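You operate a simulated robot arm through the tools that you are given. There is no shell and no other tool.

You run a simulated robot arm. Do the job below in one go: nothing can be reset, and whatever is moved stays where it is left.

Task
Open the red valve and set both loose rivets in the white plate.
Fine: they stand in holes 2 and 3; use the red squeezer, leave the red dial as it is, park the squeezer again; the valve stays open; the pins stay.

It is judged by the outcome, as a careful person would: the job done as asked, and still so three seconds after it is handed in. It fails if anything else is knocked over, pushed out of place, dropped, spilled or broken.

Robot
A 7-joint arm with a fingered hand, fixed in place. Base frame: the origin is on the floor under the middle of its stand, x ahead of it, y to its left, z up; the work surface is at about z = 1050. Units: mm, rad, N and s.
It reaches about 1023 mm from its shoulder. Its first joint turns from -2.897 to 2.897 rad. Payload 4 kg.
The tool frame sits at the grasp point between the pads (the TCP): z along the fingers, y along the line on which they close. The tips reach 30 mm beyond it. The gripper opens to 104 mm; its body begins 35 mm behind the TCP. The gripper is a hand of 4 fingers: y runs from the thumb to the fingers, the wrist lies at [-15, -113, -190] in the tool frame, and closing takes about 1.5 s.
Orientation is that of the tool frame in the base frame, as [roll, pitch, yaw] about the fixed x, y, z axes, in that order (R = Rz(yaw) Ry(pitch) Rx(roll)). With the fingers straight down and the wrist toward the robot, the tool's x, y and z point along [0, 1, 0], [1, 0, 0] and [0, 0, -1] of the base frame.

Tools
- The arm moves only by the tool jog_arm. Its argument "series" is a list of rows, each an object (a shift or turn left out is 0, a gripper value left out holds the last) with "slide": the shift along the base's x, y, z in cm, a list of three; "turn": the turn, a rotation vector about the base's x, y, z in rad, a list of three. In form: [{"slide": [dx, dy, dz], "turn": [wx, wy, wz]}, ...]. A call has 1 to 20 rows; each row shifts and turns the commanded pose from where the row before left it. "jaw" is the gripper command, from -1 (fully open) to 1 (shut), values between in proportion, set as the call begins (left out, the last holds). Rows are played at 5 a second. More than 50 mm and 0.15 rad between two rows, or a gripper value outside its range, and nothing of the call is played. Where a pose cannot be reached the arm comes as near as it can. A force on the tool above 80 N (or 10 N above the force at the start of the call, whichever is more), or a blocked arm, ends the call early, and 0.2 s more pass. Each finger travels about 153 mm/s and halts on what it meets, pressing with about 30 N; the grip force reading is that of the motor and also rises with nothing between the fingers. The clock runs only during rows and for 0.2 s after the last one: add rows that do not move to give the fingers time. It gives the time, the measured TCP pose, the force on the tool (base axes), the opening and the grip force at its end, in the units of the frame above (readings bear some noise), with the torque about the TCP (base axes, N m) and any sound that the robot's microphone picked up.
- Cameras (640 x 400 px; columns grow to the right, rows downward): "scene" is fixed at [399.5, 491.7, 1722.7]; the picture's right is [-0.92, -0.40, 0.00], its down [-0.22, 0.50, -0.84] and it looks along [0.33, -0.77, -0.55] (base axes); focal length 338 px, centre (320, 200). "wrist" rides on the gripper at [61, -92, -130] in the tool frame; the picture's right is [-0.81, 0.27, -0.52], its down [-0.53, -0.71, 0.46] and it looks along [-0.24, 0.64, 0.72] (tool axes); focal length 275 px, centre (320, 200). There is no depth. A picture from a camera that has moved, and an enlarged one, comes with that camera's place and axes in the base frame and with its lens. The place of the scene camera against the robot may be out by one fixed shift of up to 12 mm in any direction.
- get_image(camera): a new picture of that camera. The clock stands still meanwhile.
- set_fingers(index, middle, ring, thumb_bend, thumb_turn): sets how far each is bent, from 0 (flat) to 1 (curled in); at 0.3 the hand is open as for a grip, at 0.7 the pads meet at the TCP. One left out holds its place. A second passes; each finger stops where it meets its share of the squeeze, and holds until it gets a number again. A gripper value or a shape takes the hand back. It gives what a move gives, with no picture; readings hold the bend of each and the force on the fingers (four entries, about 0 where the hand has none), thumb and palm. thumb_turn goes from beside the hand (0) to across from the fingers (1), as for a grip.
- grasp_type(shape): the hand has 4 fingers and takes this shape, open, in about a second: jaw (thumb against the fingers, like two jaws); tri (thumb and two fingers); tip (a fingertip pinch); poke (one finger out to press); point (the index stretched); flat (the hand flat); cup (the hand cupped); fist (a fist). The gripper value then closes the fingers along that shape, each until it touches; the sizes above hold for jaw. It gives what a move gives, with no picture.
- zoom(camera, box): a new picture of the part [left, top, right, bottom] of that camera's present view, enlarged. The clock stands still meanwhile.
- sign_off(): hands the job in; it is judged then, once.

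Places have to be worked out from the pictures, the camera data and where the tool is seen. Open the gripper and draw the arm clear of the work before you hand the job in, unless the task says otherwise.

The tools are called after "Emit:" as name(argument=value, ...) on one line, values as JSON. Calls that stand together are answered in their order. jog_arm: Moves the arm, as the interface text tells. Its arguments: {"type":"object","properties":{"series":{"type":"array","items":{"type":"object","properties":{"slide":{"type":"array","items":{"type":"number"}},"turn":{"type":"array","items":{"type":"number"}}}}},"jaw":{"type":"number"}},"required":["series"]} The other tools are called the same way: grasp_type (shape) gives the hand a shape; set_fingers (index, middle, ring, thumb_bend, thumb_turn) moves the fingers one by one; get_image (camera) takes a picture; zoom (camera, box) takes an enlarged picture of a part of a camera's view; sign_off () hands the job in.

At the start:

```text
clock: 0.0
ee_pos: [526.9, -250.4, 1507.2]
tcp_rot: [-3.141, 0.0, 1.572]
contact_force: [-0.4, -1.1, 0.0]
moment: [0.0, -0.01, -0.04]
gripper_width: 103.8
gripper_force: 0.0
shape: jaw
bend: [0.3, 0.3, 0.3, 0.3, 0.98]
finger forces: [0.0, 0.0, 0.0, 0.0, 0.1, 0.0]
```

scene: 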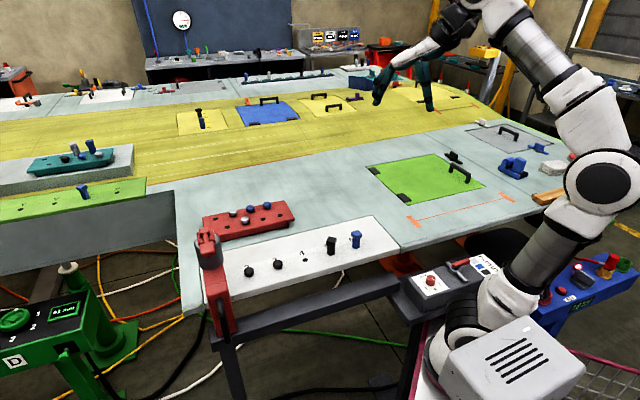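
wrist: 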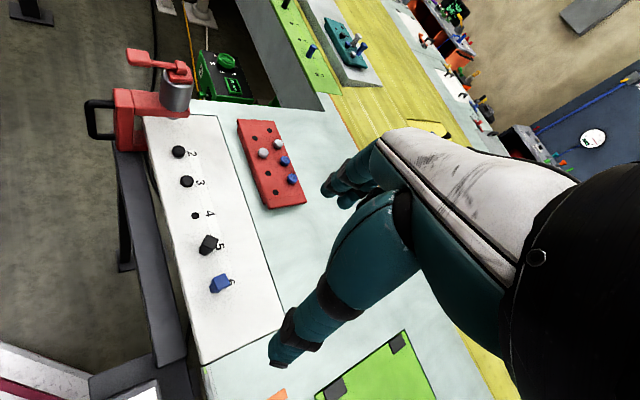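

I start by looking closer at the squeezer, the white plate, and the control boxes with the valve and the dial.

Emit:
zoom(camera="scene", box=[180, 190, 400, 340])

Emit:
zoom(camera="scene", box=[380, 230, 640, 400])

Emit:
zoom(camera="wrist", box=[70, 30, 310, 200])

Emit:
zoom(camera="scene", box=[0, 220, 240, 400])

```text
2.67 times, centred on (290, 265) of scene
camera zoom: at [399.5, 491.7, 1722.7], right [-0.92, -0.4, 0.0], down [-0.22, 0.5, -0.84], along [0.33, -0.77, -0.55], focal length 900 px, centre (400, 27)
```

zoom: 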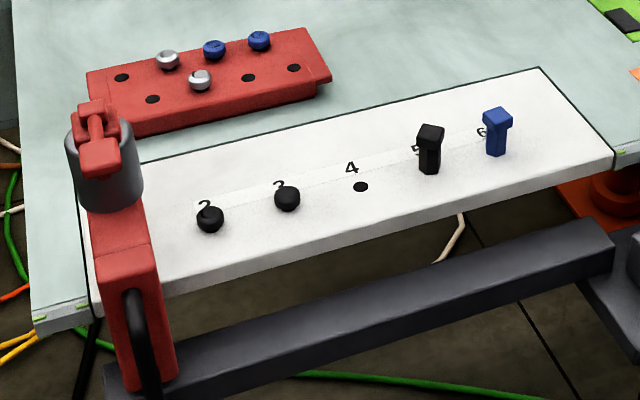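

```text
2.35 times, centred on (510, 315) of scene
camera zoom: at [399.5, 491.7, 1722.7], right [-0.92, -0.4, 0.0], down [-0.22, 0.5, -0.84], along [0.33, -0.77, -0.55], focal length 794 px, centre (-127, -71)
```

zoom: 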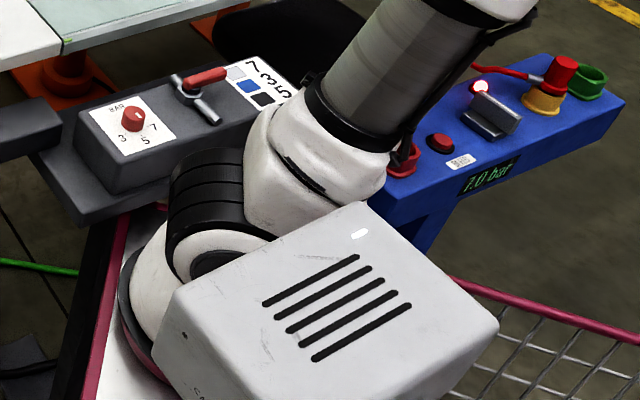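

```text
2.35 times, centred on (190, 115) of wrist
camera zoom: at [436.0, -189.1, 1637.7], right [0.28, -0.81, 0.52], down [-0.71, -0.53, -0.46], along [0.65, -0.24, -0.72], focal length 648 px, centre (626, 400)
```

zoom: 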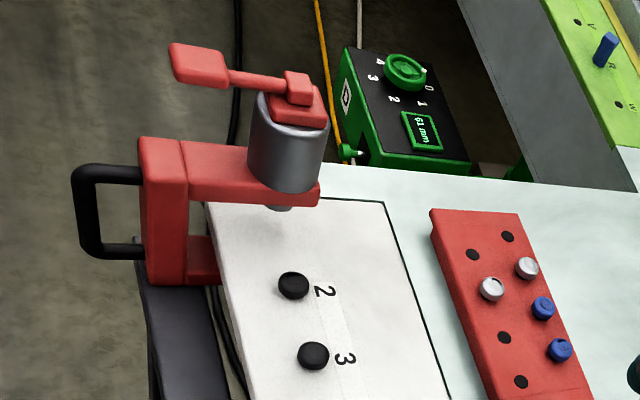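

```text
2.22 times, centred on (120, 310) of scene
camera zoom: at [399.5, 491.7, 1722.7], right [-0.92, -0.4, 0.0], down [-0.22, 0.5, -0.84], along [0.33, -0.77, -0.55], focal length 750 px, centre (764, -44)
```

zoom: 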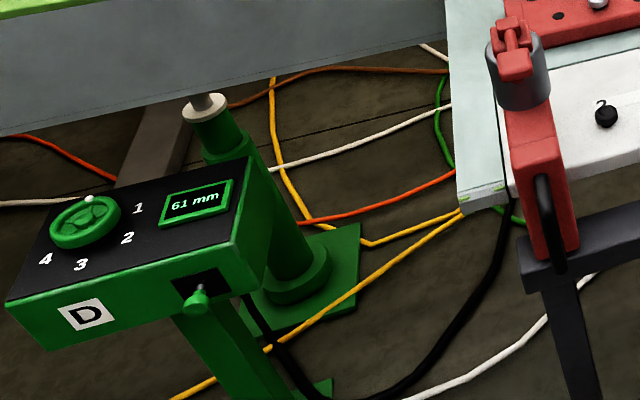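

The white plate runs diagonally (hole 2 near [833,-20], hole 6 near [615,-247]), with the squeezer parked past hole 2 and the red-handled valve on the grey box near my base. I turn the hand about z at height so the wrist camera can view the grey box closely.

Emit:
jog_arm(series=[{"slide": [-1.5, 1, 0], "turn": [0, 0, -0.14]}, {"slide": [-1.5, 1, 0], "turn": [0, 0, -0.14]}, {"slide": [-1.5, 1, 0], "turn": [0, 0, -0.14]}, {"slide": [-1.5, 1, 0], "turn": [0, 0, -0.14]}, {"slide": [-1.5, 1, 0], "turn": [0, 0, -0.14]}, {"slide": [-1.5, 1, 0], "turn": [0, 0, -0.14]}, {"slide": [-1.5, 1, 0], "turn": [0, 0, -0.14]}, {"slide": [-1.5, 1, 0], "turn": [0, 0, -0.14]}, {"slide": [-1.5, 1, 0], "turn": [0, 0, -0.14]}, {"slide": [0, 0, 0], "turn": [0, 0, -0.14]}])

Emit:
get_image(camera="wrist")

Emit:
get_image(camera="scene")

```text
clock: 2.2
ee_pos: [391.8, -161.0, 1506.6]
tcp_rot: [3.139, 0.001, 0.168]
contact_force: [0.4, 0.4, -0.5]
moment: [0.04, -0.01, -0.01]
gripper_width: 103.6
gripper_force: 0.0
shape: jaw
bend: [0.3, 0.3, 0.3, 0.3, 0.98]
finger forces: [0.1, 0.1, 0.0, 0.0, 0.0, 0.1]
```

```text
taken
camera wrist: at [437.2, -58.9, 1637.2], right [-0.75, -0.41, 0.52], down [-0.65, 0.61, -0.46], along [-0.13, -0.68, -0.72], focal length 275 px, centre (320, 200)
```

wrist: 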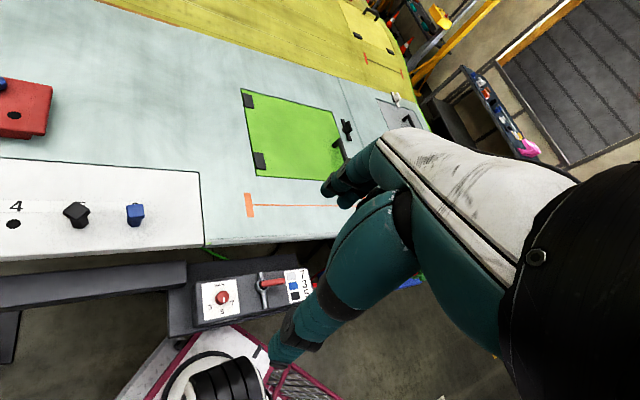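

```text
taken
```

scene: 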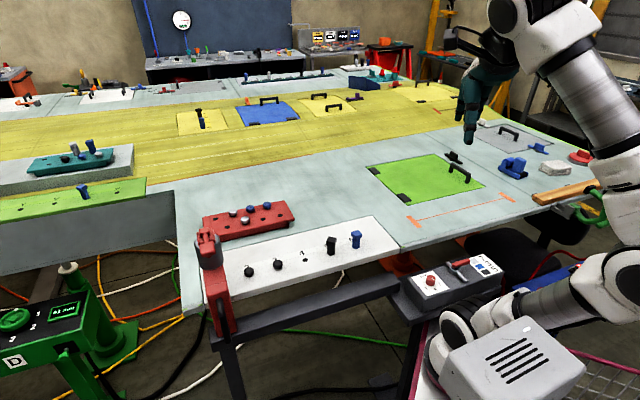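

Emit:
zoom(camera="wrist", box=[160, 240, 340, 350])

Emit:
zoom(camera="scene", box=[390, 240, 530, 330])

```text
3.56 times, centred on (250, 295) of wrist
camera zoom: at [437.2, -58.9, 1637.2], right [-0.75, -0.41, 0.52], down [-0.65, 0.61, -0.46], along [-0.13, -0.68, -0.72], focal length 979 px, centre (569, -138)
```

zoom: 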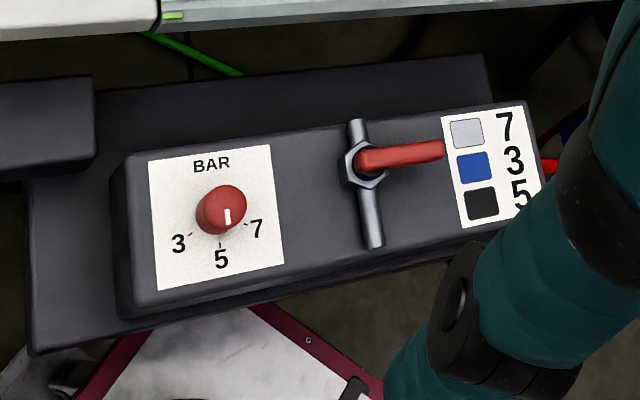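

```text
4.44 times, centred on (460, 285) of scene
camera zoom: at [399.5, 491.7, 1722.7], right [-0.92, -0.4, 0.0], down [-0.22, 0.5, -0.84], along [0.33, -0.77, -0.55], focal length 1500 px, centre (-302, -178)
```

zoom: 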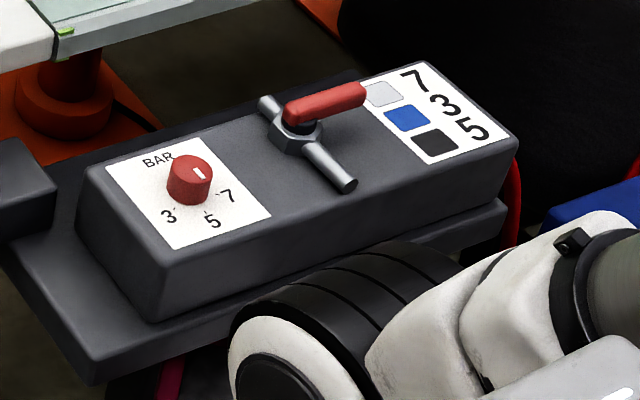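

The grey box shows the dial pointing at 5 (matching black rivets), and the red valve lever lies across its pipe (closed), pivot about [323,-322,1016]. Next I bring the camera closer to the squeezer to understand how it moves and works.

Emit:
jog_arm(series=[{"slide": [2.9, 1.84, -1.4], "turn": [0, 0, 0.117]}, {"slide": [2.9, 1.84, -1.4], "turn": [0, 0, 0.117]}, {"slide": [2.9, 1.84, -1.4], "turn": [0, 0, 0.117]}, {"slide": [2.9, 1.84, -1.4], "turn": [0, 0, 0.117]}, {"slide": [2.9, 1.84, -1.4], "turn": [0, 0, 0.117]}, {"slide": [2.9, 1.84, -1.4], "turn": [0, 0, 0.117]}, {"slide": [2.9, 1.84, -1.4], "turn": [0, 0, 0.117]}, {"slide": [2.9, 1.84, -1.4], "turn": [0, 0, 0.117]}, {"slide": [2.9, 1.84, -1.4], "turn": [0, 0, 0.117]}, {"slide": [2.9, 1.84, -1.4], "turn": [0, 0, 0.117]}, {"slide": [2.9, 1.84, -1.4], "turn": [0, 0, 0.117]}, {"slide": [2.9, 1.84, -1.4], "turn": [0, 0, 0.117]}])

Emit:
get_image(camera="wrist")

Emit:
get_image(camera="scene")

```text
clock: 4.8
ee_pos: [738.8, 61.1, 1339.0]
tcp_rot: [3.14, -0.002, 1.578]
contact_force: [0.2, -0.5, 0.0]
moment: [-0.02, -0.04, -0.01]
gripper_width: 103.8
gripper_force: 0.1
shape: jaw
bend: [0.3, 0.3, 0.3, 0.3, 0.98]
finger forces: [0.1, 0.1, 0.0, 0.1, 0.0, 0.0]
```

```text
taken
camera wrist: at [647.9, 122.1, 1470.0], right [0.28, -0.81, 0.52], down [-0.71, -0.54, -0.46], along [0.65, -0.24, -0.72], focal length 275 px, centre (320, 200)
```

wrist: 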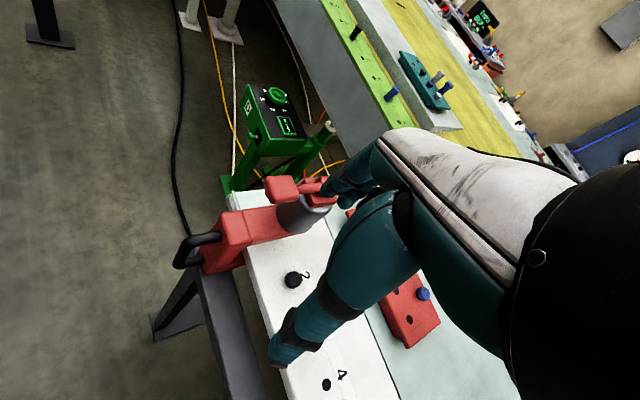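

```text
taken
```

scene: 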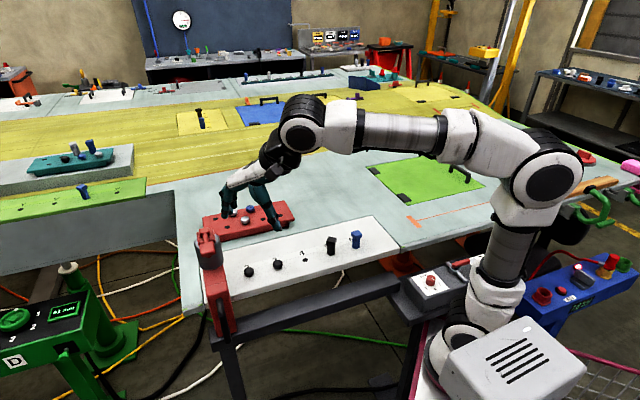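

The fingers hide part of the squeezer; I shift the hand sideways and take an enlarged view.

Emit:
jog_arm(series=[{"slide": [0, -4.5, 0]}, {"slide": [0, -4.5, 0]}, {"slide": [0, -2, 0]}])

Emit:
zoom(camera="wrist", box=[80, 100, 320, 250])

Emit:
zoom(camera="scene", box=[170, 220, 290, 350])

```text
clock: 5.6
ee_pos: [739.2, -50.9, 1338.5]
tcp_rot: [3.141, -0.001, 1.576]
contact_force: [0.2, -0.6, -0.4]
moment: [-0.04, 0.01, 0.0]
gripper_width: 103.7
gripper_force: 0.1
shape: jaw
bend: [0.3, 0.3, 0.3, 0.3, 0.98]
finger forces: [0.0, 0.1, 0.0, 0.0, 0.0, 0.0]
```

```text
2.67 times, centred on (200, 175) of wrist
camera zoom: at [648.8, 10.4, 1469.6], right [0.28, -0.81, 0.52], down [-0.71, -0.54, -0.46], along [0.65, -0.24, -0.72], focal length 734 px, centre (640, 267)
```

zoom: 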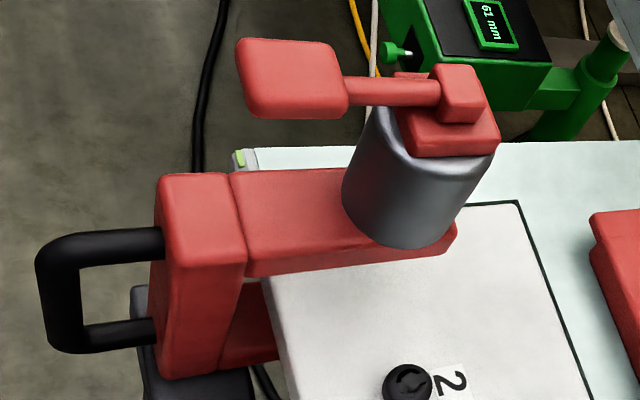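

```text
3.08 times, centred on (230, 285) of scene
camera zoom: at [399.5, 491.7, 1722.7], right [-0.92, -0.4, 0.0], down [-0.22, 0.5, -0.84], along [0.33, -0.77, -0.55], focal length 1038 px, centre (597, -62)
```

zoom: 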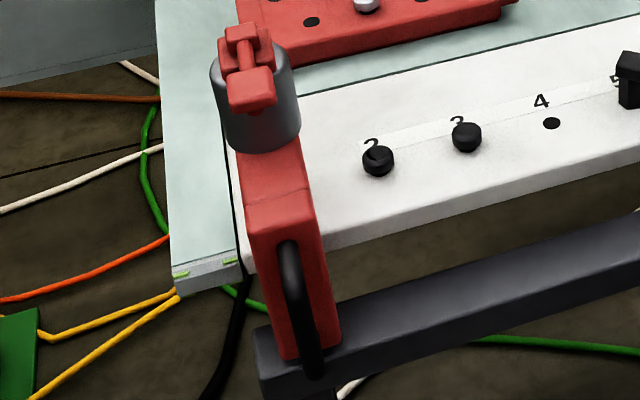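

The squeezer is a C-frame on the rail with a black D-handle toward the robot side and a lever paddle on top (paddle ≈ [849,92,1226], hinge/axis ≈ [896,39]). I do the valve first: move over toward it with the hand turned so thumb and fingers straddle the lever.

Emit:
jog_arm(series=[{"slide": [-3.66, -1.66, 0], "turn": [0, 0, -0.0655]}, {"slide": [-3.66, -1.66, 0], "turn": [0, 0, -0.0655]}, {"slide": [-3.66, -1.66, 0], "turn": [0, 0, -0.0655]}, {"slide": [-3.66, -1.66, 0], "turn": [0, 0, -0.0655]}, {"slide": [-3.66, -1.66, 0], "turn": [0, 0, -0.0655]}, {"slide": [-3.66, -1.66, 0], "turn": [0, 0, -0.0655]}, {"slide": [-3.66, -1.66, -0.5], "turn": [0, 0, -0.0655]}, {"slide": [-3.66, -1.66, -0.5], "turn": [0, 0, -0.0655]}, {"slide": [-3.66, -1.66, -0.5], "turn": [0, 0, -0.0655]}, {"slide": [-3.66, -1.66, -0.5], "turn": [0, 0, -0.0655]}, {"slide": [-3.66, -1.66, -0.5], "turn": [0, 0, -0.0655]}, {"slide": [-3.66, -1.66, -0.5], "turn": [0, 0, -0.0655]}])

Emit:
get_image(camera="wrist")

Emit:
get_image(camera="scene")

```text
clock: 8.2
ee_pos: [300.9, -250.8, 1310.4]
tcp_rot: [3.14, 0.0, 0.788]
contact_force: [0.4, 0.0, 0.1]
moment: [0.01, 0.02, 0.02]
gripper_width: 103.8
gripper_force: 0.1
shape: jaw
bend: [0.3, 0.3, 0.3, 0.3, 0.98]
finger forces: [0.0, 0.1, 0.0, 0.0, 0.1, 0.1]
```

```text
taken
camera wrist: at [278.9, -141.6, 1440.2], right [-0.38, -0.77, 0.52], down [-0.88, 0.12, -0.46], along [0.29, -0.63, -0.72], focal length 275 px, centre (320, 200)
```

wrist: 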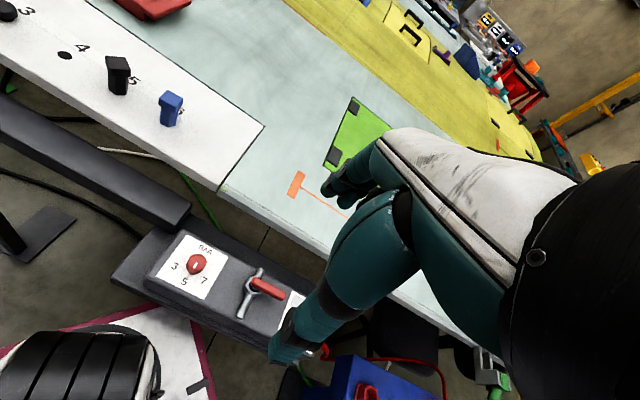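

```text
taken
```

scene: 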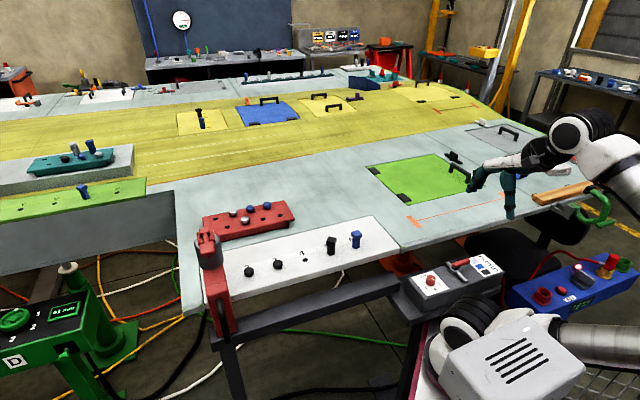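

The valve is visible left of the thumb; I take an enlarged view to triangulate it with the previous one.

Emit:
zoom(camera="wrist", box=[150, 220, 310, 350])

```text
3.08 times, centred on (230, 285) of wrist
camera zoom: at [278.9, -141.6, 1440.2], right [-0.38, -0.77, 0.52], down [-0.88, 0.12, -0.46], along [0.29, -0.63, -0.72], focal length 847 px, centre (597, -62)
```

zoom: 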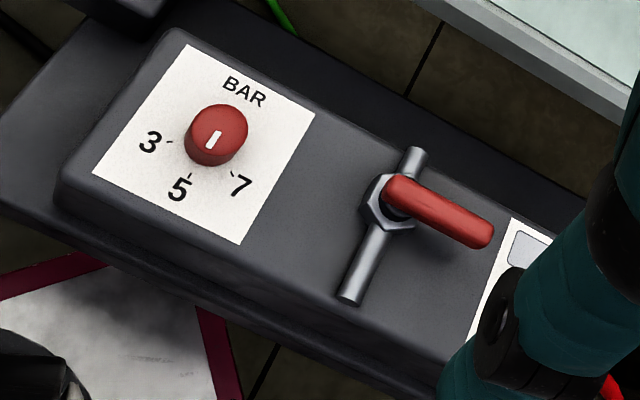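

Valve lever runs from the pivot ≈[329,-319,1025] to its tip ≈[293,-349,1034], box top ≈ z 1003. I check the hand's finger layout in the scene view before choosing how to push the lever.

Emit:
zoom(camera="scene", box=[430, 110, 600, 240])

Emit:
grasp_type(shape="tip")

Emit:
zoom(camera="scene", box=[430, 110, 600, 240])

Emit:
get_image(camera="wrist")

```text
3.08 times, centred on (515, 175) of scene
camera zoom: at [399.5, 491.7, 1722.7], right [-0.92, -0.4, 0.0], down [-0.22, 0.5, -0.84], along [0.33, -0.77, -0.55], focal length 1038 px, centre (-280, 277)
```

zoom: 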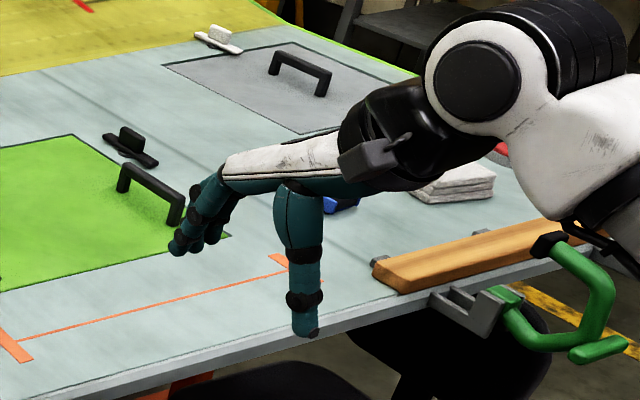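

```text
clock: 9.1
ee_pos: [300.4, -250.7, 1310.3]
tcp_rot: [3.141, 0.0, 0.789]
contact_force: [0.6, 0.2, -0.7]
moment: [0.01, 0.01, 0.01]
gripper_width: 103.8
gripper_force: 0.2
shape: tip
bend: [0.3, 0.98, 0.99, 0.3, 0.98]
finger forces: [0.0, 0.0, 0.1, 0.0, 0.0, 0.1]
```

```text
3.08 times, centred on (515, 175) of scene
camera zoom: at [399.5, 491.7, 1722.7], right [-0.92, -0.4, 0.0], down [-0.22, 0.5, -0.84], along [0.33, -0.77, -0.55], focal length 1038 px, centre (-280, 277)
```

zoom: 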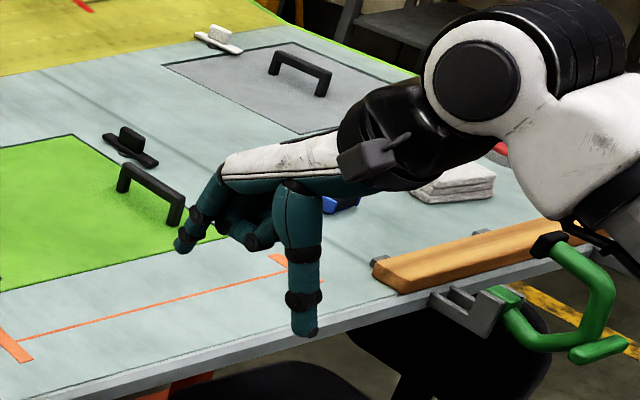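

```text
taken
camera wrist: at [279.3, -141.4, 1440.5], right [-0.37, -0.77, 0.52], down [-0.88, 0.12, -0.46], along [0.29, -0.63, -0.72], focal length 275 px, centre (320, 200)
```

wrist: 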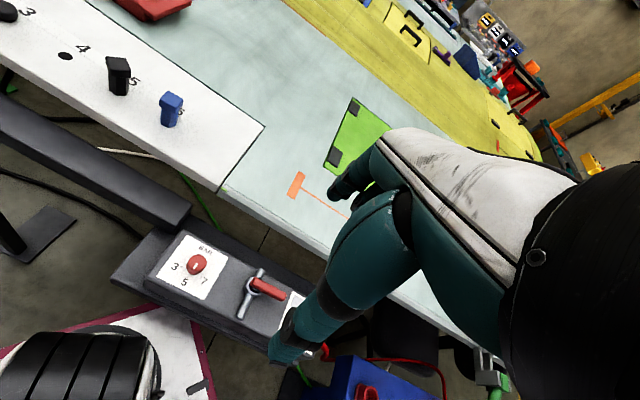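

In tip shape the thumb points straight down and the index sits opposite, with the other fingers curled away from the pivot side. I close it partly and move above the lever at a safe height to check alignment.

Emit:
jog_arm(jaw=0.2, series=[{"slide": [0.1, -1.8, -2.2]}, {"slide": [0.1, -1.8, -2.2]}, {"slide": [0.1, -1.8, -2.2]}, {"slide": [0.1, -1.8, -2.2]}, {"slide": [0.1, -1.8, -2.2]}, {"slide": [0, 0, 0]}])

Emit:
get_image(camera="wrist")

Emit:
zoom(camera="scene", box=[400, 160, 600, 320])

```text
clock: 10.5
ee_pos: [306.7, -339.6, 1199.3]
tcp_rot: [3.139, 0.002, 0.79]
contact_force: [-0.2, -0.1, -0.3]
moment: [-0.02, 0.0, -0.03]
gripper_width: 42.2
gripper_force: 0.1
shape: tip
bend: [0.73, 0.98, 0.99, 0.72, 1.0]
finger forces: [0.0, 0.0, 0.0, 0.0, 0.0, 0.0]
```

```text
taken
camera wrist: at [284.9, -231.2, 1329.0], right [-0.38, -0.77, 0.52], down [-0.88, 0.12, -0.46], along [0.29, -0.63, -0.72], focal length 275 px, centre (320, 200)
```

wrist: 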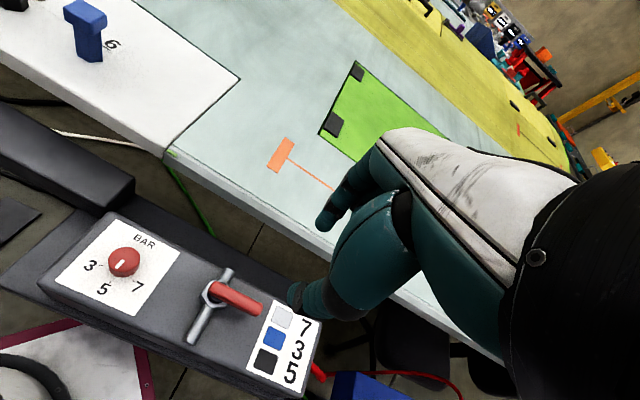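

```text
2.50 times, centred on (500, 240) of scene
camera zoom: at [399.5, 491.7, 1722.7], right [-0.92, -0.4, 0.0], down [-0.22, 0.5, -0.84], along [0.33, -0.77, -0.55], focal length 844 px, centre (-130, 100)
```

zoom: 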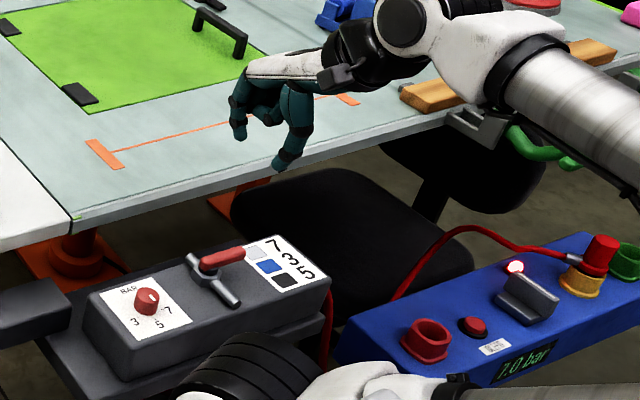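

The lever should now be right below the TCP. I descend to about z 1080 (tips just above lever) and look.

Emit:
jog_arm(series=[{"slide": [0, 0, -4]}, {"slide": [0, 0, -4]}, {"slide": [0, 0, -3]}, {"slide": [0, 0, 0]}])

Emit:
get_image(camera="wrist")

Emit:
zoom(camera="scene", box=[400, 190, 560, 320])

```text
clock: 11.5
ee_pos: [304.6, -345.9, 1097.7]
tcp_rot: [-3.141, 0.0, 0.791]
contact_force: [-0.8, 0.5, -0.6]
moment: [0.01, 0.01, 0.03]
gripper_width: 42.2
gripper_force: 0.1
shape: tip
bend: [0.73, 0.98, 0.99, 0.72, 1.0]
finger forces: [0.0, 0.0, 0.0, 0.0, 0.1, 0.1]
out of reach, approached as far as the arm can: row 3
```

```text
taken
camera wrist: at [283.2, -237.1, 1227.9], right [-0.37, -0.77, 0.52], down [-0.88, 0.12, -0.46], along [0.29, -0.63, -0.72], focal length 275 px, centre (320, 200)
```

wrist: 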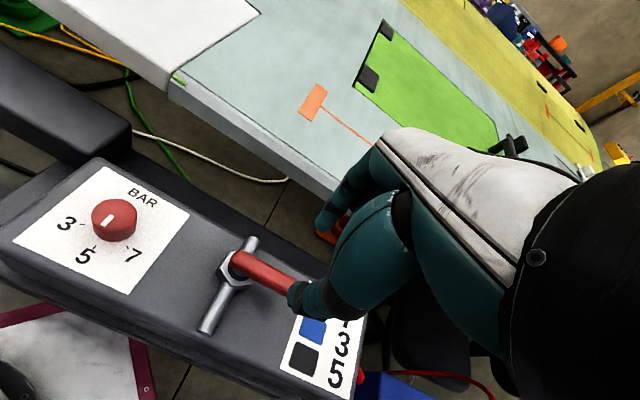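

```text
3.08 times, centred on (480, 255) of scene
camera zoom: at [399.5, 491.7, 1722.7], right [-0.92, -0.4, 0.0], down [-0.22, 0.5, -0.84], along [0.33, -0.77, -0.55], focal length 1038 px, centre (-172, 31)
```

zoom: 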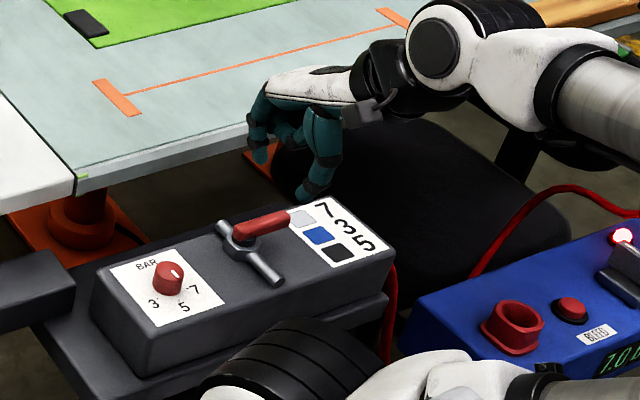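

The arm stops at z≈1098: with the wrist on the robot side it is too close to its own shoulder. I back up and turn the hand about z so the wrist lies on the far (−y) side, then approach again.

Emit:
jog_arm(jaw=-1, series=[{"slide": [0, 0, 4.5]}, {"slide": [0, 0, 4.5]}, {"slide": [0, 0, 4.5]}, {"slide": [0.5, 0.5, 2], "turn": [0, 0, 0.13]}, {"slide": [0.5, 0.5, 2], "turn": [0, 0, 0.13]}, {"slide": [0.5, 0.5, 2], "turn": [0, 0, 0.13]}, {"slide": [0.5, 0.5, 0], "turn": [0, 0, 0.13]}, {"slide": [0.5, 0.5, 0], "turn": [0, 0, 0.13]}, {"slide": [0.5, 0.5, 0], "turn": [0, 0, 0.13]}, {"slide": [0.5, 0.5, 0], "turn": [0, 0, 0.13]}, {"slide": [0.5, 0.5, 0], "turn": [0, 0, 0.13]}, {"slide": [0.5, 0.5, 0], "turn": [0, 0, 0.13]}, {"slide": [0.5, 0.5, 0], "turn": [0, 0, 0.13]}])

Emit:
get_image(camera="wrist")

Emit:
get_image(camera="scene")

```text
clock: 14.3
ee_pos: [354.3, -295.2, 1291.9]
tcp_rot: [3.139, 0.0, 2.093]
contact_force: [0.0, -0.9, -0.2]
moment: [-0.04, 0.0, 0.04]
gripper_width: 103.6
gripper_force: 0.1
shape: tip
bend: [0.3, 0.98, 0.99, 0.3, 0.98]
finger forces: [0.0, 0.1, 0.0, 0.0, 0.1, 0.0]
```

```text
taken
camera wrist: at [244.4, -287.3, 1423.0], right [0.64, -0.57, 0.52], down [-0.35, -0.82, -0.46], along [0.68, 0.11, -0.72], focal length 275 px, centre (320, 200)
```

wrist: 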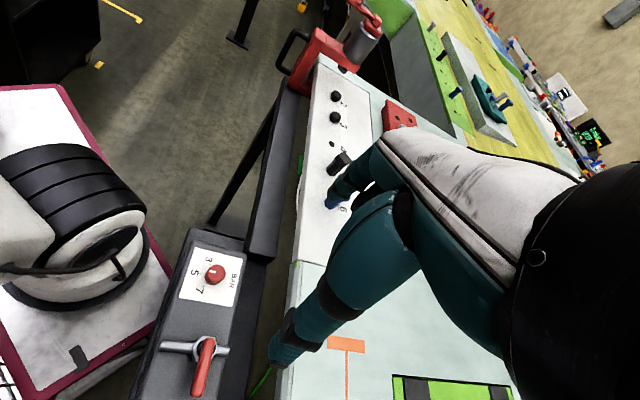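

```text
taken
```

scene: 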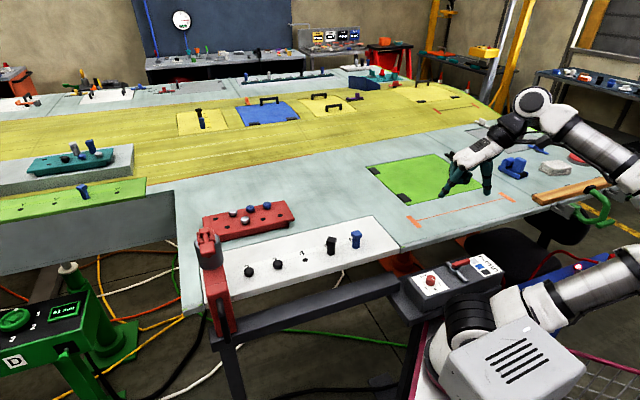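

The turn works and gives reach on the far side. I try the poke shape to see whether a single finger sticks out for pushing.

Emit:
grasp_type(shape="poke")

Emit:
get_image(camera="wrist")

Emit:
zoom(camera="scene", box=[400, 80, 600, 240])

```text
clock: 15.2
ee_pos: [354.1, -296.4, 1292.0]
tcp_rot: [-3.141, -0.001, 2.088]
contact_force: [-0.5, 0.1, 0.5]
moment: [-0.04, -0.01, -0.02]
gripper_width: 0.0
gripper_force: 0.1
shape: poke
bend: [0.7, 0.7, 0.99, 1.0, 1.0]
finger forces: [0.0, 0.1, 0.0, 0.1, 0.1, 0.0]
```

```text
taken
camera wrist: at [244.5, -287.2, 1422.9], right [0.64, -0.57, 0.52], down [-0.35, -0.82, -0.46], along [0.68, 0.11, -0.72], focal length 275 px, centre (320, 200)
```

wrist: 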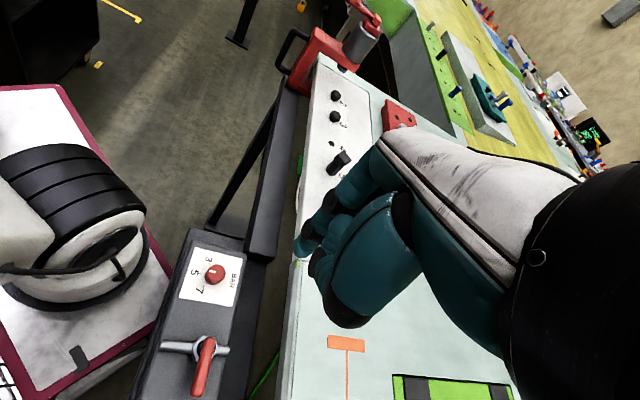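

```text
2.50 times, centred on (500, 160) of scene
camera zoom: at [399.5, 491.7, 1722.7], right [-0.92, -0.4, 0.0], down [-0.22, 0.5, -0.84], along [0.33, -0.77, -0.55], focal length 844 px, centre (-130, 300)
```

zoom: 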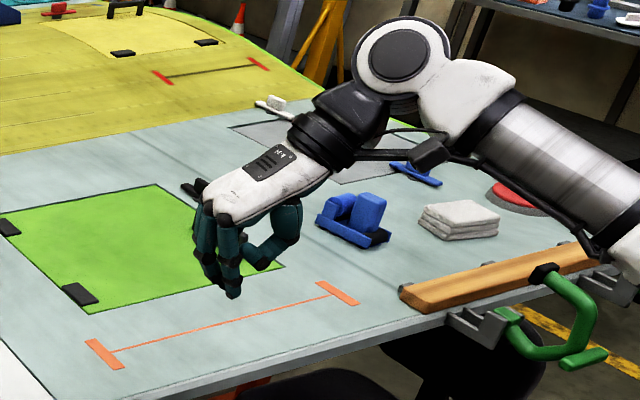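

Poke puts index and middle straight down at the TCP with the thumb folded. I fold the middle finger too so that only the index pushes the lever.

Emit:
set_fingers(middle=1.0, index=0.7)

Emit:
zoom(camera="wrist", box=[220, 120, 460, 360])

Emit:
zoom(camera="scene", box=[430, 120, 530, 220])

```text
clock: 16.2
ee_pos: [353.4, -296.5, 1291.5]
tcp_rot: [3.142, -0.001, 2.091]
contact_force: [0.2, 0.5, -0.4]
moment: [0.02, -0.02, -0.01]
gripper_width: 31.1
gripper_force: 0.0
shape: fingers
bend: [0.7, 1.0, 0.99, 1.0, 1.0]
finger forces: [0.1, 0.1, 0.1, 0.1, 0.0, 0.1]
```

```text
1.67 times, centred on (340, 240) of wrist
camera zoom: at [244.5, -287.3, 1422.9], right [0.64, -0.57, 0.52], down [-0.35, -0.82, -0.46], along [0.68, 0.11, -0.72], focal length 459 px, centre (287, 133)
```

zoom: 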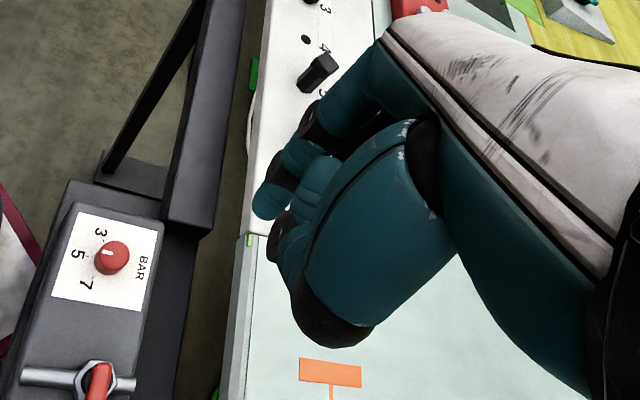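

```text
4.00 times, centred on (480, 170) of scene
camera zoom: at [399.5, 491.7, 1722.7], right [-0.92, -0.4, 0.0], down [-0.22, 0.5, -0.84], along [0.33, -0.77, -0.55], focal length 1350 px, centre (-320, 320)
```

zoom: 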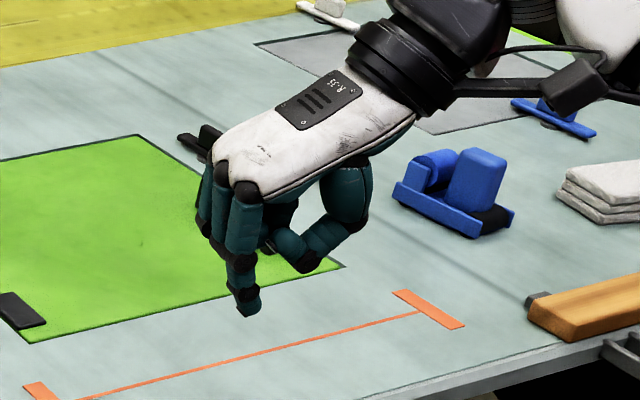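

Only the index now protrudes ~30 mm below the others. I turn a bit more (yaw≈2.6) and move so the index comes down on the robot side of the lever, stopping at z≈1130 to check.

Emit:
jog_arm(series=[{"slide": [-1.1, -0.6, 0], "turn": [0, 0, 0.085]}, {"slide": [-1.1, -0.6, 0], "turn": [0, 0, 0.085]}, {"slide": [-1.1, -0.6, 0], "turn": [0, 0, 0.085]}, {"slide": [-1.1, -0.6, 0], "turn": [0, 0, 0.085]}, {"slide": [-1.1, -0.6, 0], "turn": [0, 0, 0.085]}, {"slide": [-1.1, -0.5, 0], "turn": [0, 0, 0.085]}, {"slide": [0, 0, -4]}, {"slide": [0, 0, -4]}, {"slide": [0, 0, -4]}, {"slide": [0, 0, -4]}, {"slide": [0, 0, 0]}])

Emit:
get_image(camera="wrist")

Emit:
zoom(camera="scene", box=[400, 190, 560, 320])

```text
clock: 18.6
ee_pos: [287.9, -331.2, 1131.1]
tcp_rot: [-3.142, -0.001, 2.6]
contact_force: [0.1, 0.9, -0.2]
moment: [0.0, 0.03, -0.01]
gripper_width: 31.2
gripper_force: 0.0
shape: fingers
bend: [0.7, 1.0, 0.99, 1.0, 1.0]
finger forces: [0.0, 0.0, 0.0, 0.0, 0.0, 0.0]
```

```text
taken
camera wrist: at [188.8, -377.2, 1262.5], right [0.84, -0.18, 0.52], down [0.09, -0.89, -0.46], along [0.54, 0.43, -0.72], focal length 275 px, centre (320, 200)
```

wrist: 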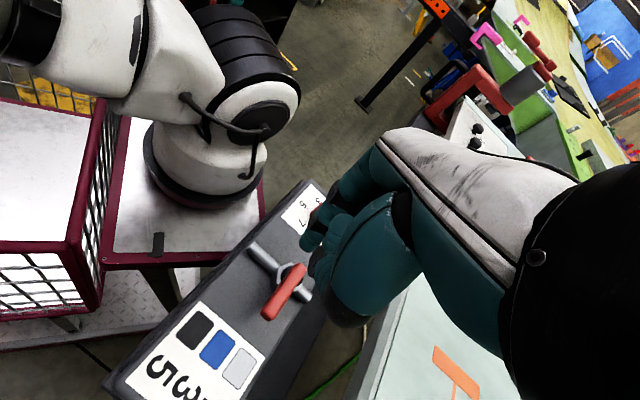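

```text
3.08 times, centred on (480, 255) of scene
camera zoom: at [399.5, 491.7, 1722.7], right [-0.92, -0.4, 0.0], down [-0.22, 0.5, -0.84], along [0.33, -0.77, -0.55], focal length 1038 px, centre (-172, 31)
```

zoom: 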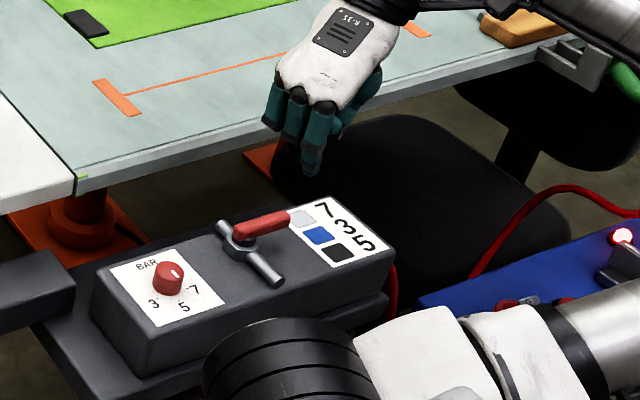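

The index tip is on the robot side of the lever, about 25 mm off it. I shift 5 mm outward along the lever and descend so the tip is at lever height.

Emit:
jog_arm(series=[{"slide": [-0.4, -0.4, -3]}, {"slide": [0, 0, -3]}, {"slide": [0, 0, -2]}, {"slide": [0, 0, 0]}])

Emit:
get_image(camera="wrist")

Emit:
zoom(camera="scene", box=[420, 210, 540, 310])

```text
clock: 19.6
ee_pos: [283.2, -332.1, 1051.5]
tcp_rot: [3.141, 0.0, 2.6]
contact_force: [0.2, -0.3, -0.5]
moment: [0.0, 0.02, -0.02]
gripper_width: 31.4
gripper_force: 0.0
shape: fingers
bend: [0.7, 1.0, 0.99, 1.0, 1.0]
finger forces: [0.1, 0.1, 0.0, 0.1, 0.0, 0.1]
```

```text
taken
camera wrist: at [184.6, -381.0, 1182.6], right [0.84, -0.18, 0.52], down [0.09, -0.89, -0.46], along [0.54, 0.43, -0.72], focal length 275 px, centre (320, 200)
```

wrist: 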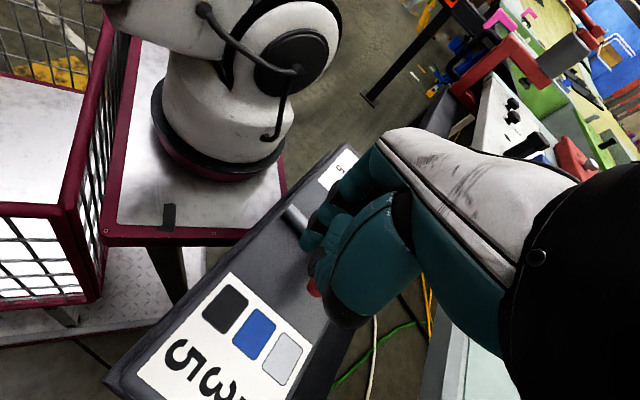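

```text
4.00 times, centred on (480, 260) of scene
camera zoom: at [399.5, 491.7, 1722.7], right [-0.92, -0.4, 0.0], down [-0.22, 0.5, -0.84], along [0.33, -0.77, -0.55], focal length 1350 px, centre (-320, -40)
```

zoom: 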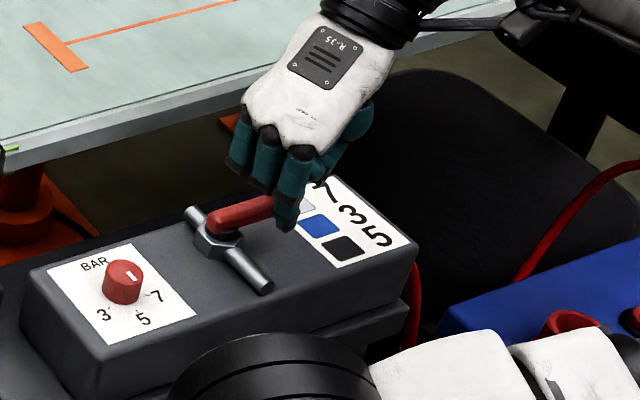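

The lever is a bit lower than I first thought (tip ≈[289,-355,1019]); the index is ~30 mm off on its robot side. I lower 11 mm and push gently toward the table (counter-clockwise), the first ~15°.

Emit:
jog_arm(series=[{"slide": [0, 0, -1.1]}, {"slide": [0.5, -0.6, 0]}, {"slide": [0.5, -0.6, 0]}, {"slide": [0.3, -0.5, 0]}, {"slide": [0.3, -0.5, 0]}, {"slide": [0, 0, 0]}])

Emit:
zoom(camera="wrist", box=[180, 140, 420, 380])

Emit:
zoom(camera="scene", box=[420, 210, 540, 310])

```text
clock: 21.0
ee_pos: [297.2, -356.2, 1042.0]
tcp_rot: [3.141, -0.003, 2.603]
contact_force: [-39.6, 20.8, 11.6]
moment: [0.67, 0.99, 0.67]
gripper_width: 35.8
gripper_force: 21.4
shape: fingers
bend: [0.63, 1.0, 0.99, 1.0, 1.0]
finger forces: [42.8, 0.0, 0.1, 0.0, 0.0, 0.1]
```

```text
1.67 times, centred on (300, 260) of wrist
camera zoom: at [198.7, -402.1, 1172.7], right [0.84, -0.18, 0.51], down [0.09, -0.88, -0.46], along [0.54, 0.43, -0.73], focal length 459 px, centre (353, 100)
```

zoom: 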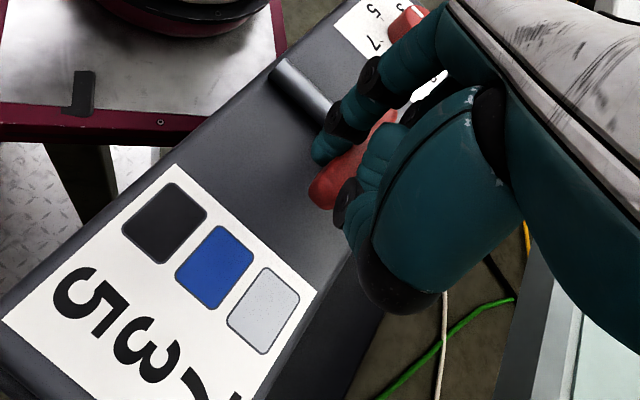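

```text
4.00 times, centred on (480, 260) of scene
camera zoom: at [399.5, 491.7, 1722.7], right [-0.92, -0.4, 0.0], down [-0.22, 0.5, -0.84], along [0.33, -0.77, -0.55], focal length 1350 px, centre (-320, -40)
```

zoom: 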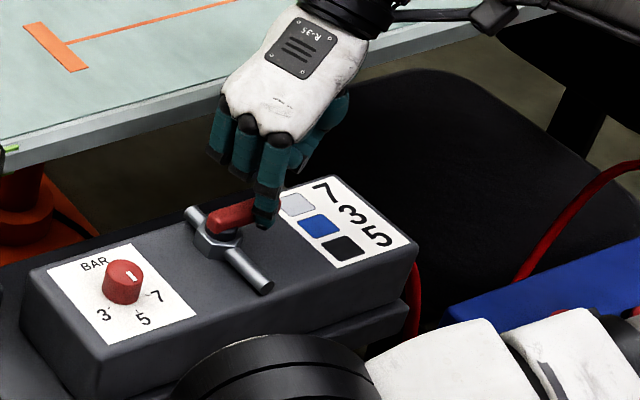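

The lever did not move under ~43 N that way (its tip is still at ≈[289,-355]), so it is against its closed stop there and should open clockwise. I back off, lift, and go over to the table side of the lever, turning the hand a little more.

Emit:
jog_arm(series=[{"slide": [-0.8, 0.8, 0]}, {"slide": [0, 0, 3]}, {"slide": [0, 0, 3]}, {"slide": [0.885, -0.63, 0], "turn": [0, 0, 0.1125]}, {"slide": [0.885, -0.63, 0], "turn": [0, 0, 0.1125]}, {"slide": [0.885, -0.63, 0], "turn": [0, 0, 0.1125]}, {"slide": [0.885, -0.63, 0], "turn": [0, 0, 0.1125]}, {"slide": [0, 0, 0]}])

Emit:
get_image(camera="wrist")

Emit:
zoom(camera="scene", box=[420, 190, 560, 310])

```text
clock: 22.8
ee_pos: [326.7, -373.9, 1101.8]
tcp_rot: [3.141, -0.001, 3.052]
contact_force: [0.1, -0.1, 0.5]
moment: [0.01, -0.01, 0.02]
gripper_width: 31.3
gripper_force: 0.1
shape: fingers
bend: [0.7, 1.0, 0.99, 1.0, 1.0]
finger forces: [0.0, 0.0, 0.0, 0.0, 0.0, 0.0]
```

```text
taken
camera wrist: at [258.7, -459.1, 1231.7], right [0.83, 0.2, 0.52], down [0.47, -0.76, -0.46], along [0.3, 0.62, -0.72], focal length 275 px, centre (320, 200)
```

wrist: 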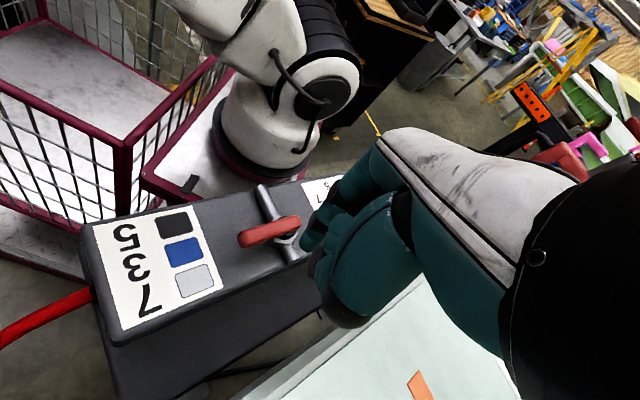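

```text
3.33 times, centred on (490, 250) of scene
camera zoom: at [399.5, 491.7, 1722.7], right [-0.92, -0.4, 0.0], down [-0.22, 0.5, -0.84], along [0.33, -0.77, -0.55], focal length 1125 px, centre (-247, 33)
```

zoom: 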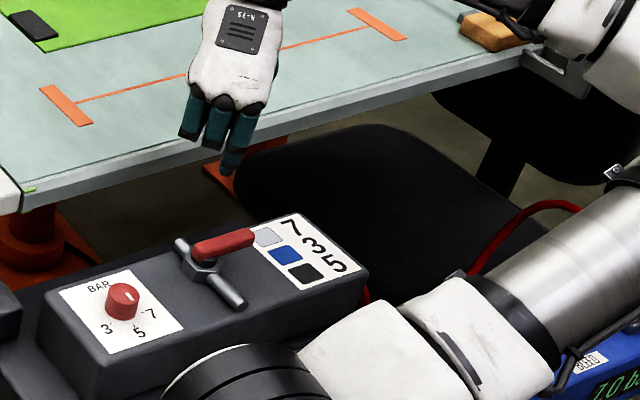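

The index tip is at ≈[323,-362], about 26 mm off the lever on the table side. I descend to lever height and push gently toward the robot (clockwise).

Emit:
jog_arm(series=[{"slide": [0, 0, -3]}, {"slide": [0, 0, -3.1]}, {"slide": [-0.5, 0.5, 0]}, {"slide": [-0.5, 0.5, 0]}, {"slide": [-0.4, 0.3, 0]}, {"slide": [-0.4, 0.3, 0]}, {"slide": [0, 0, 0]}])

Emit:
zoom(camera="wrist", box=[160, 120, 400, 320])

Emit:
zoom(camera="scene", box=[420, 210, 540, 310])

```text
clock: 24.4
ee_pos: [309.9, -356.4, 1039.9]
tcp_rot: [-3.14, 0.0, 3.05]
contact_force: [0.4, -0.2, 0.6]
moment: [0.02, 0.03, 0.03]
gripper_width: 30.5
gripper_force: 0.9
shape: fingers
bend: [0.7, 1.0, 0.99, 1.0, 1.0]
finger forces: [1.4, 0.0, 0.0, 0.0, 0.0, 0.0]
```

```text
2.00 times, centred on (280, 220) of wrist
camera zoom: at [240.7, -442.4, 1170.5], right [0.83, 0.2, 0.52], down [0.47, -0.76, -0.46], along [0.3, 0.62, -0.72], focal length 551 px, centre (400, 160)
```

zoom: 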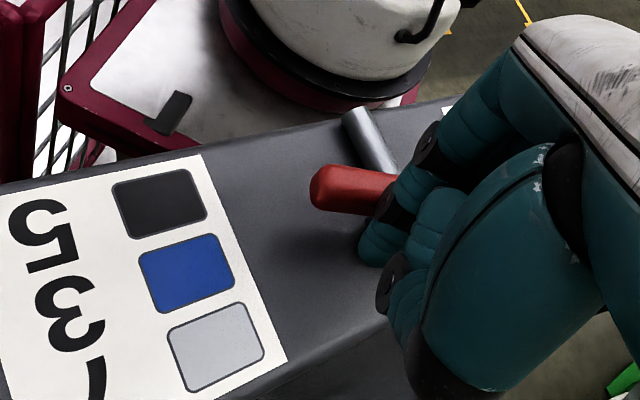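

```text
4.00 times, centred on (480, 260) of scene
camera zoom: at [399.5, 491.7, 1722.7], right [-0.92, -0.4, 0.0], down [-0.22, 0.5, -0.84], along [0.33, -0.77, -0.55], focal length 1350 px, centre (-320, -40)
```

zoom: 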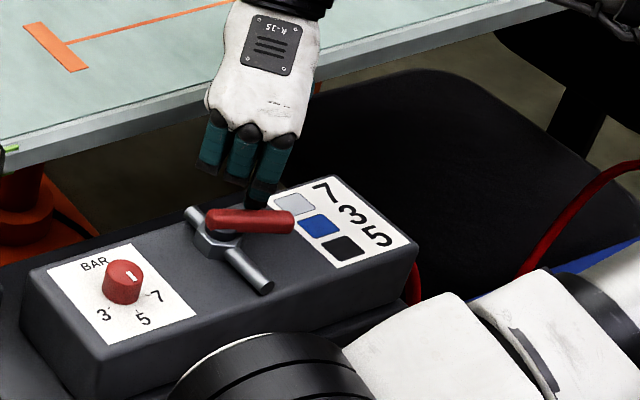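

The lever turned easily this way (~18° so far, only ~1 N). I continue along the arc around the pivot.

Emit:
jog_arm(series=[{"slide": [-0.32, 0.25, 0]}, {"slide": [-0.32, 0.25, 0]}, {"slide": [-0.25, 0.4, 0]}, {"slide": [-0.22, 0.4, 0]}, {"slide": [-0.13, 0.45, 0]}, {"slide": [-0.12, 0.45, 0]}, {"slide": [0, 0.47, 0]}, {"slide": [0, 0.47, 0]}, {"slide": [0, 0, 0]}])

Emit:
zoom(camera="wrist", box=[160, 120, 400, 320])

Emit:
zoom(camera="scene", box=[420, 210, 540, 310])

```text
clock: 26.4
ee_pos: [295.8, -325.7, 1039.6]
tcp_rot: [3.139, 0.0, 3.052]
contact_force: [-0.6, -0.6, 0.6]
moment: [0.0, 0.01, 0.0]
gripper_width: 31.0
gripper_force: 0.6
shape: fingers
bend: [0.7, 1.0, 0.99, 1.0, 1.0]
finger forces: [0.3, 0.0, 0.1, 0.0, 0.0, 0.1]
```

```text
2.00 times, centred on (280, 220) of wrist
camera zoom: at [227.2, -410.9, 1171.1], right [0.83, 0.2, 0.52], down [0.47, -0.76, -0.46], along [0.3, 0.62, -0.72], focal length 551 px, centre (400, 160)
```

zoom: 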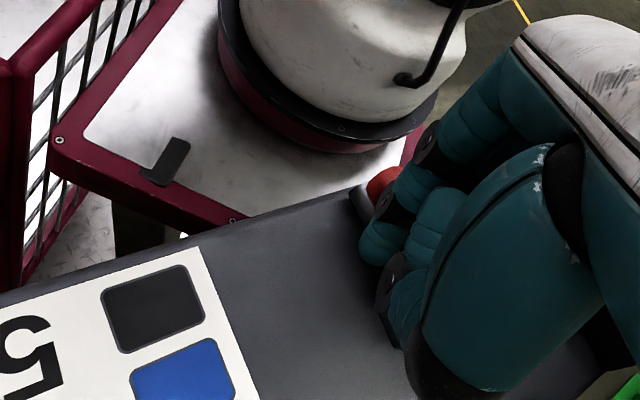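

```text
4.00 times, centred on (480, 260) of scene
camera zoom: at [399.5, 491.7, 1722.7], right [-0.92, -0.4, 0.0], down [-0.22, 0.5, -0.84], along [0.33, -0.77, -0.55], focal length 1350 px, centre (-320, -40)
```

zoom: 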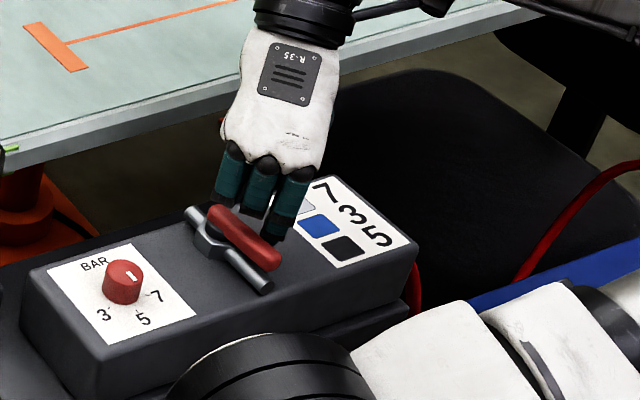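

The lever is nearly in line with the pipe. I push the remaining few degrees to its stop.

Emit:
jog_arm(series=[{"slide": [0.1, 0.4, 0]}, {"slide": [0.15, 0.4, 0]}, {"slide": [0.2, 0.3, 0]}, {"slide": [0, 0, 0]}])

Emit:
zoom(camera="scene", box=[420, 210, 540, 310])

```text
clock: 27.4
ee_pos: [299.2, -315.5, 1040.6]
tcp_rot: [3.142, 0.0, 3.051]
contact_force: [-13.7, -6.2, 4.7]
moment: [-0.07, 0.22, 0.12]
gripper_width: 26.7
gripper_force: 7.3
shape: fingers
bend: [0.71, 1.0, 0.99, 1.0, 1.0]
finger forces: [15.1, 0.0, 0.0, 0.1, 0.1, 0.1]
```

```text
4.00 times, centred on (480, 260) of scene
camera zoom: at [399.5, 491.7, 1722.7], right [-0.92, -0.4, 0.0], down [-0.22, 0.5, -0.84], along [0.33, -0.77, -0.55], focal length 1350 px, centre (-320, -40)
```

zoom: 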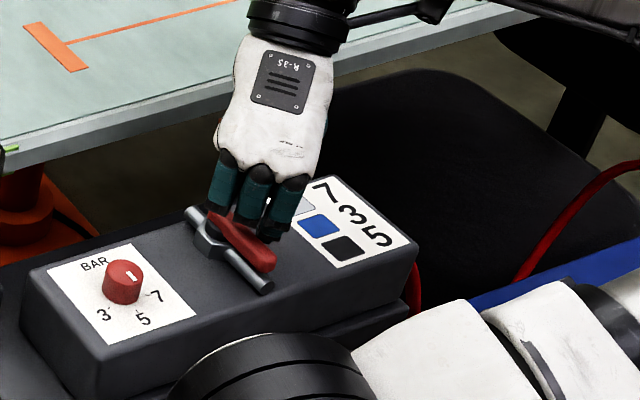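

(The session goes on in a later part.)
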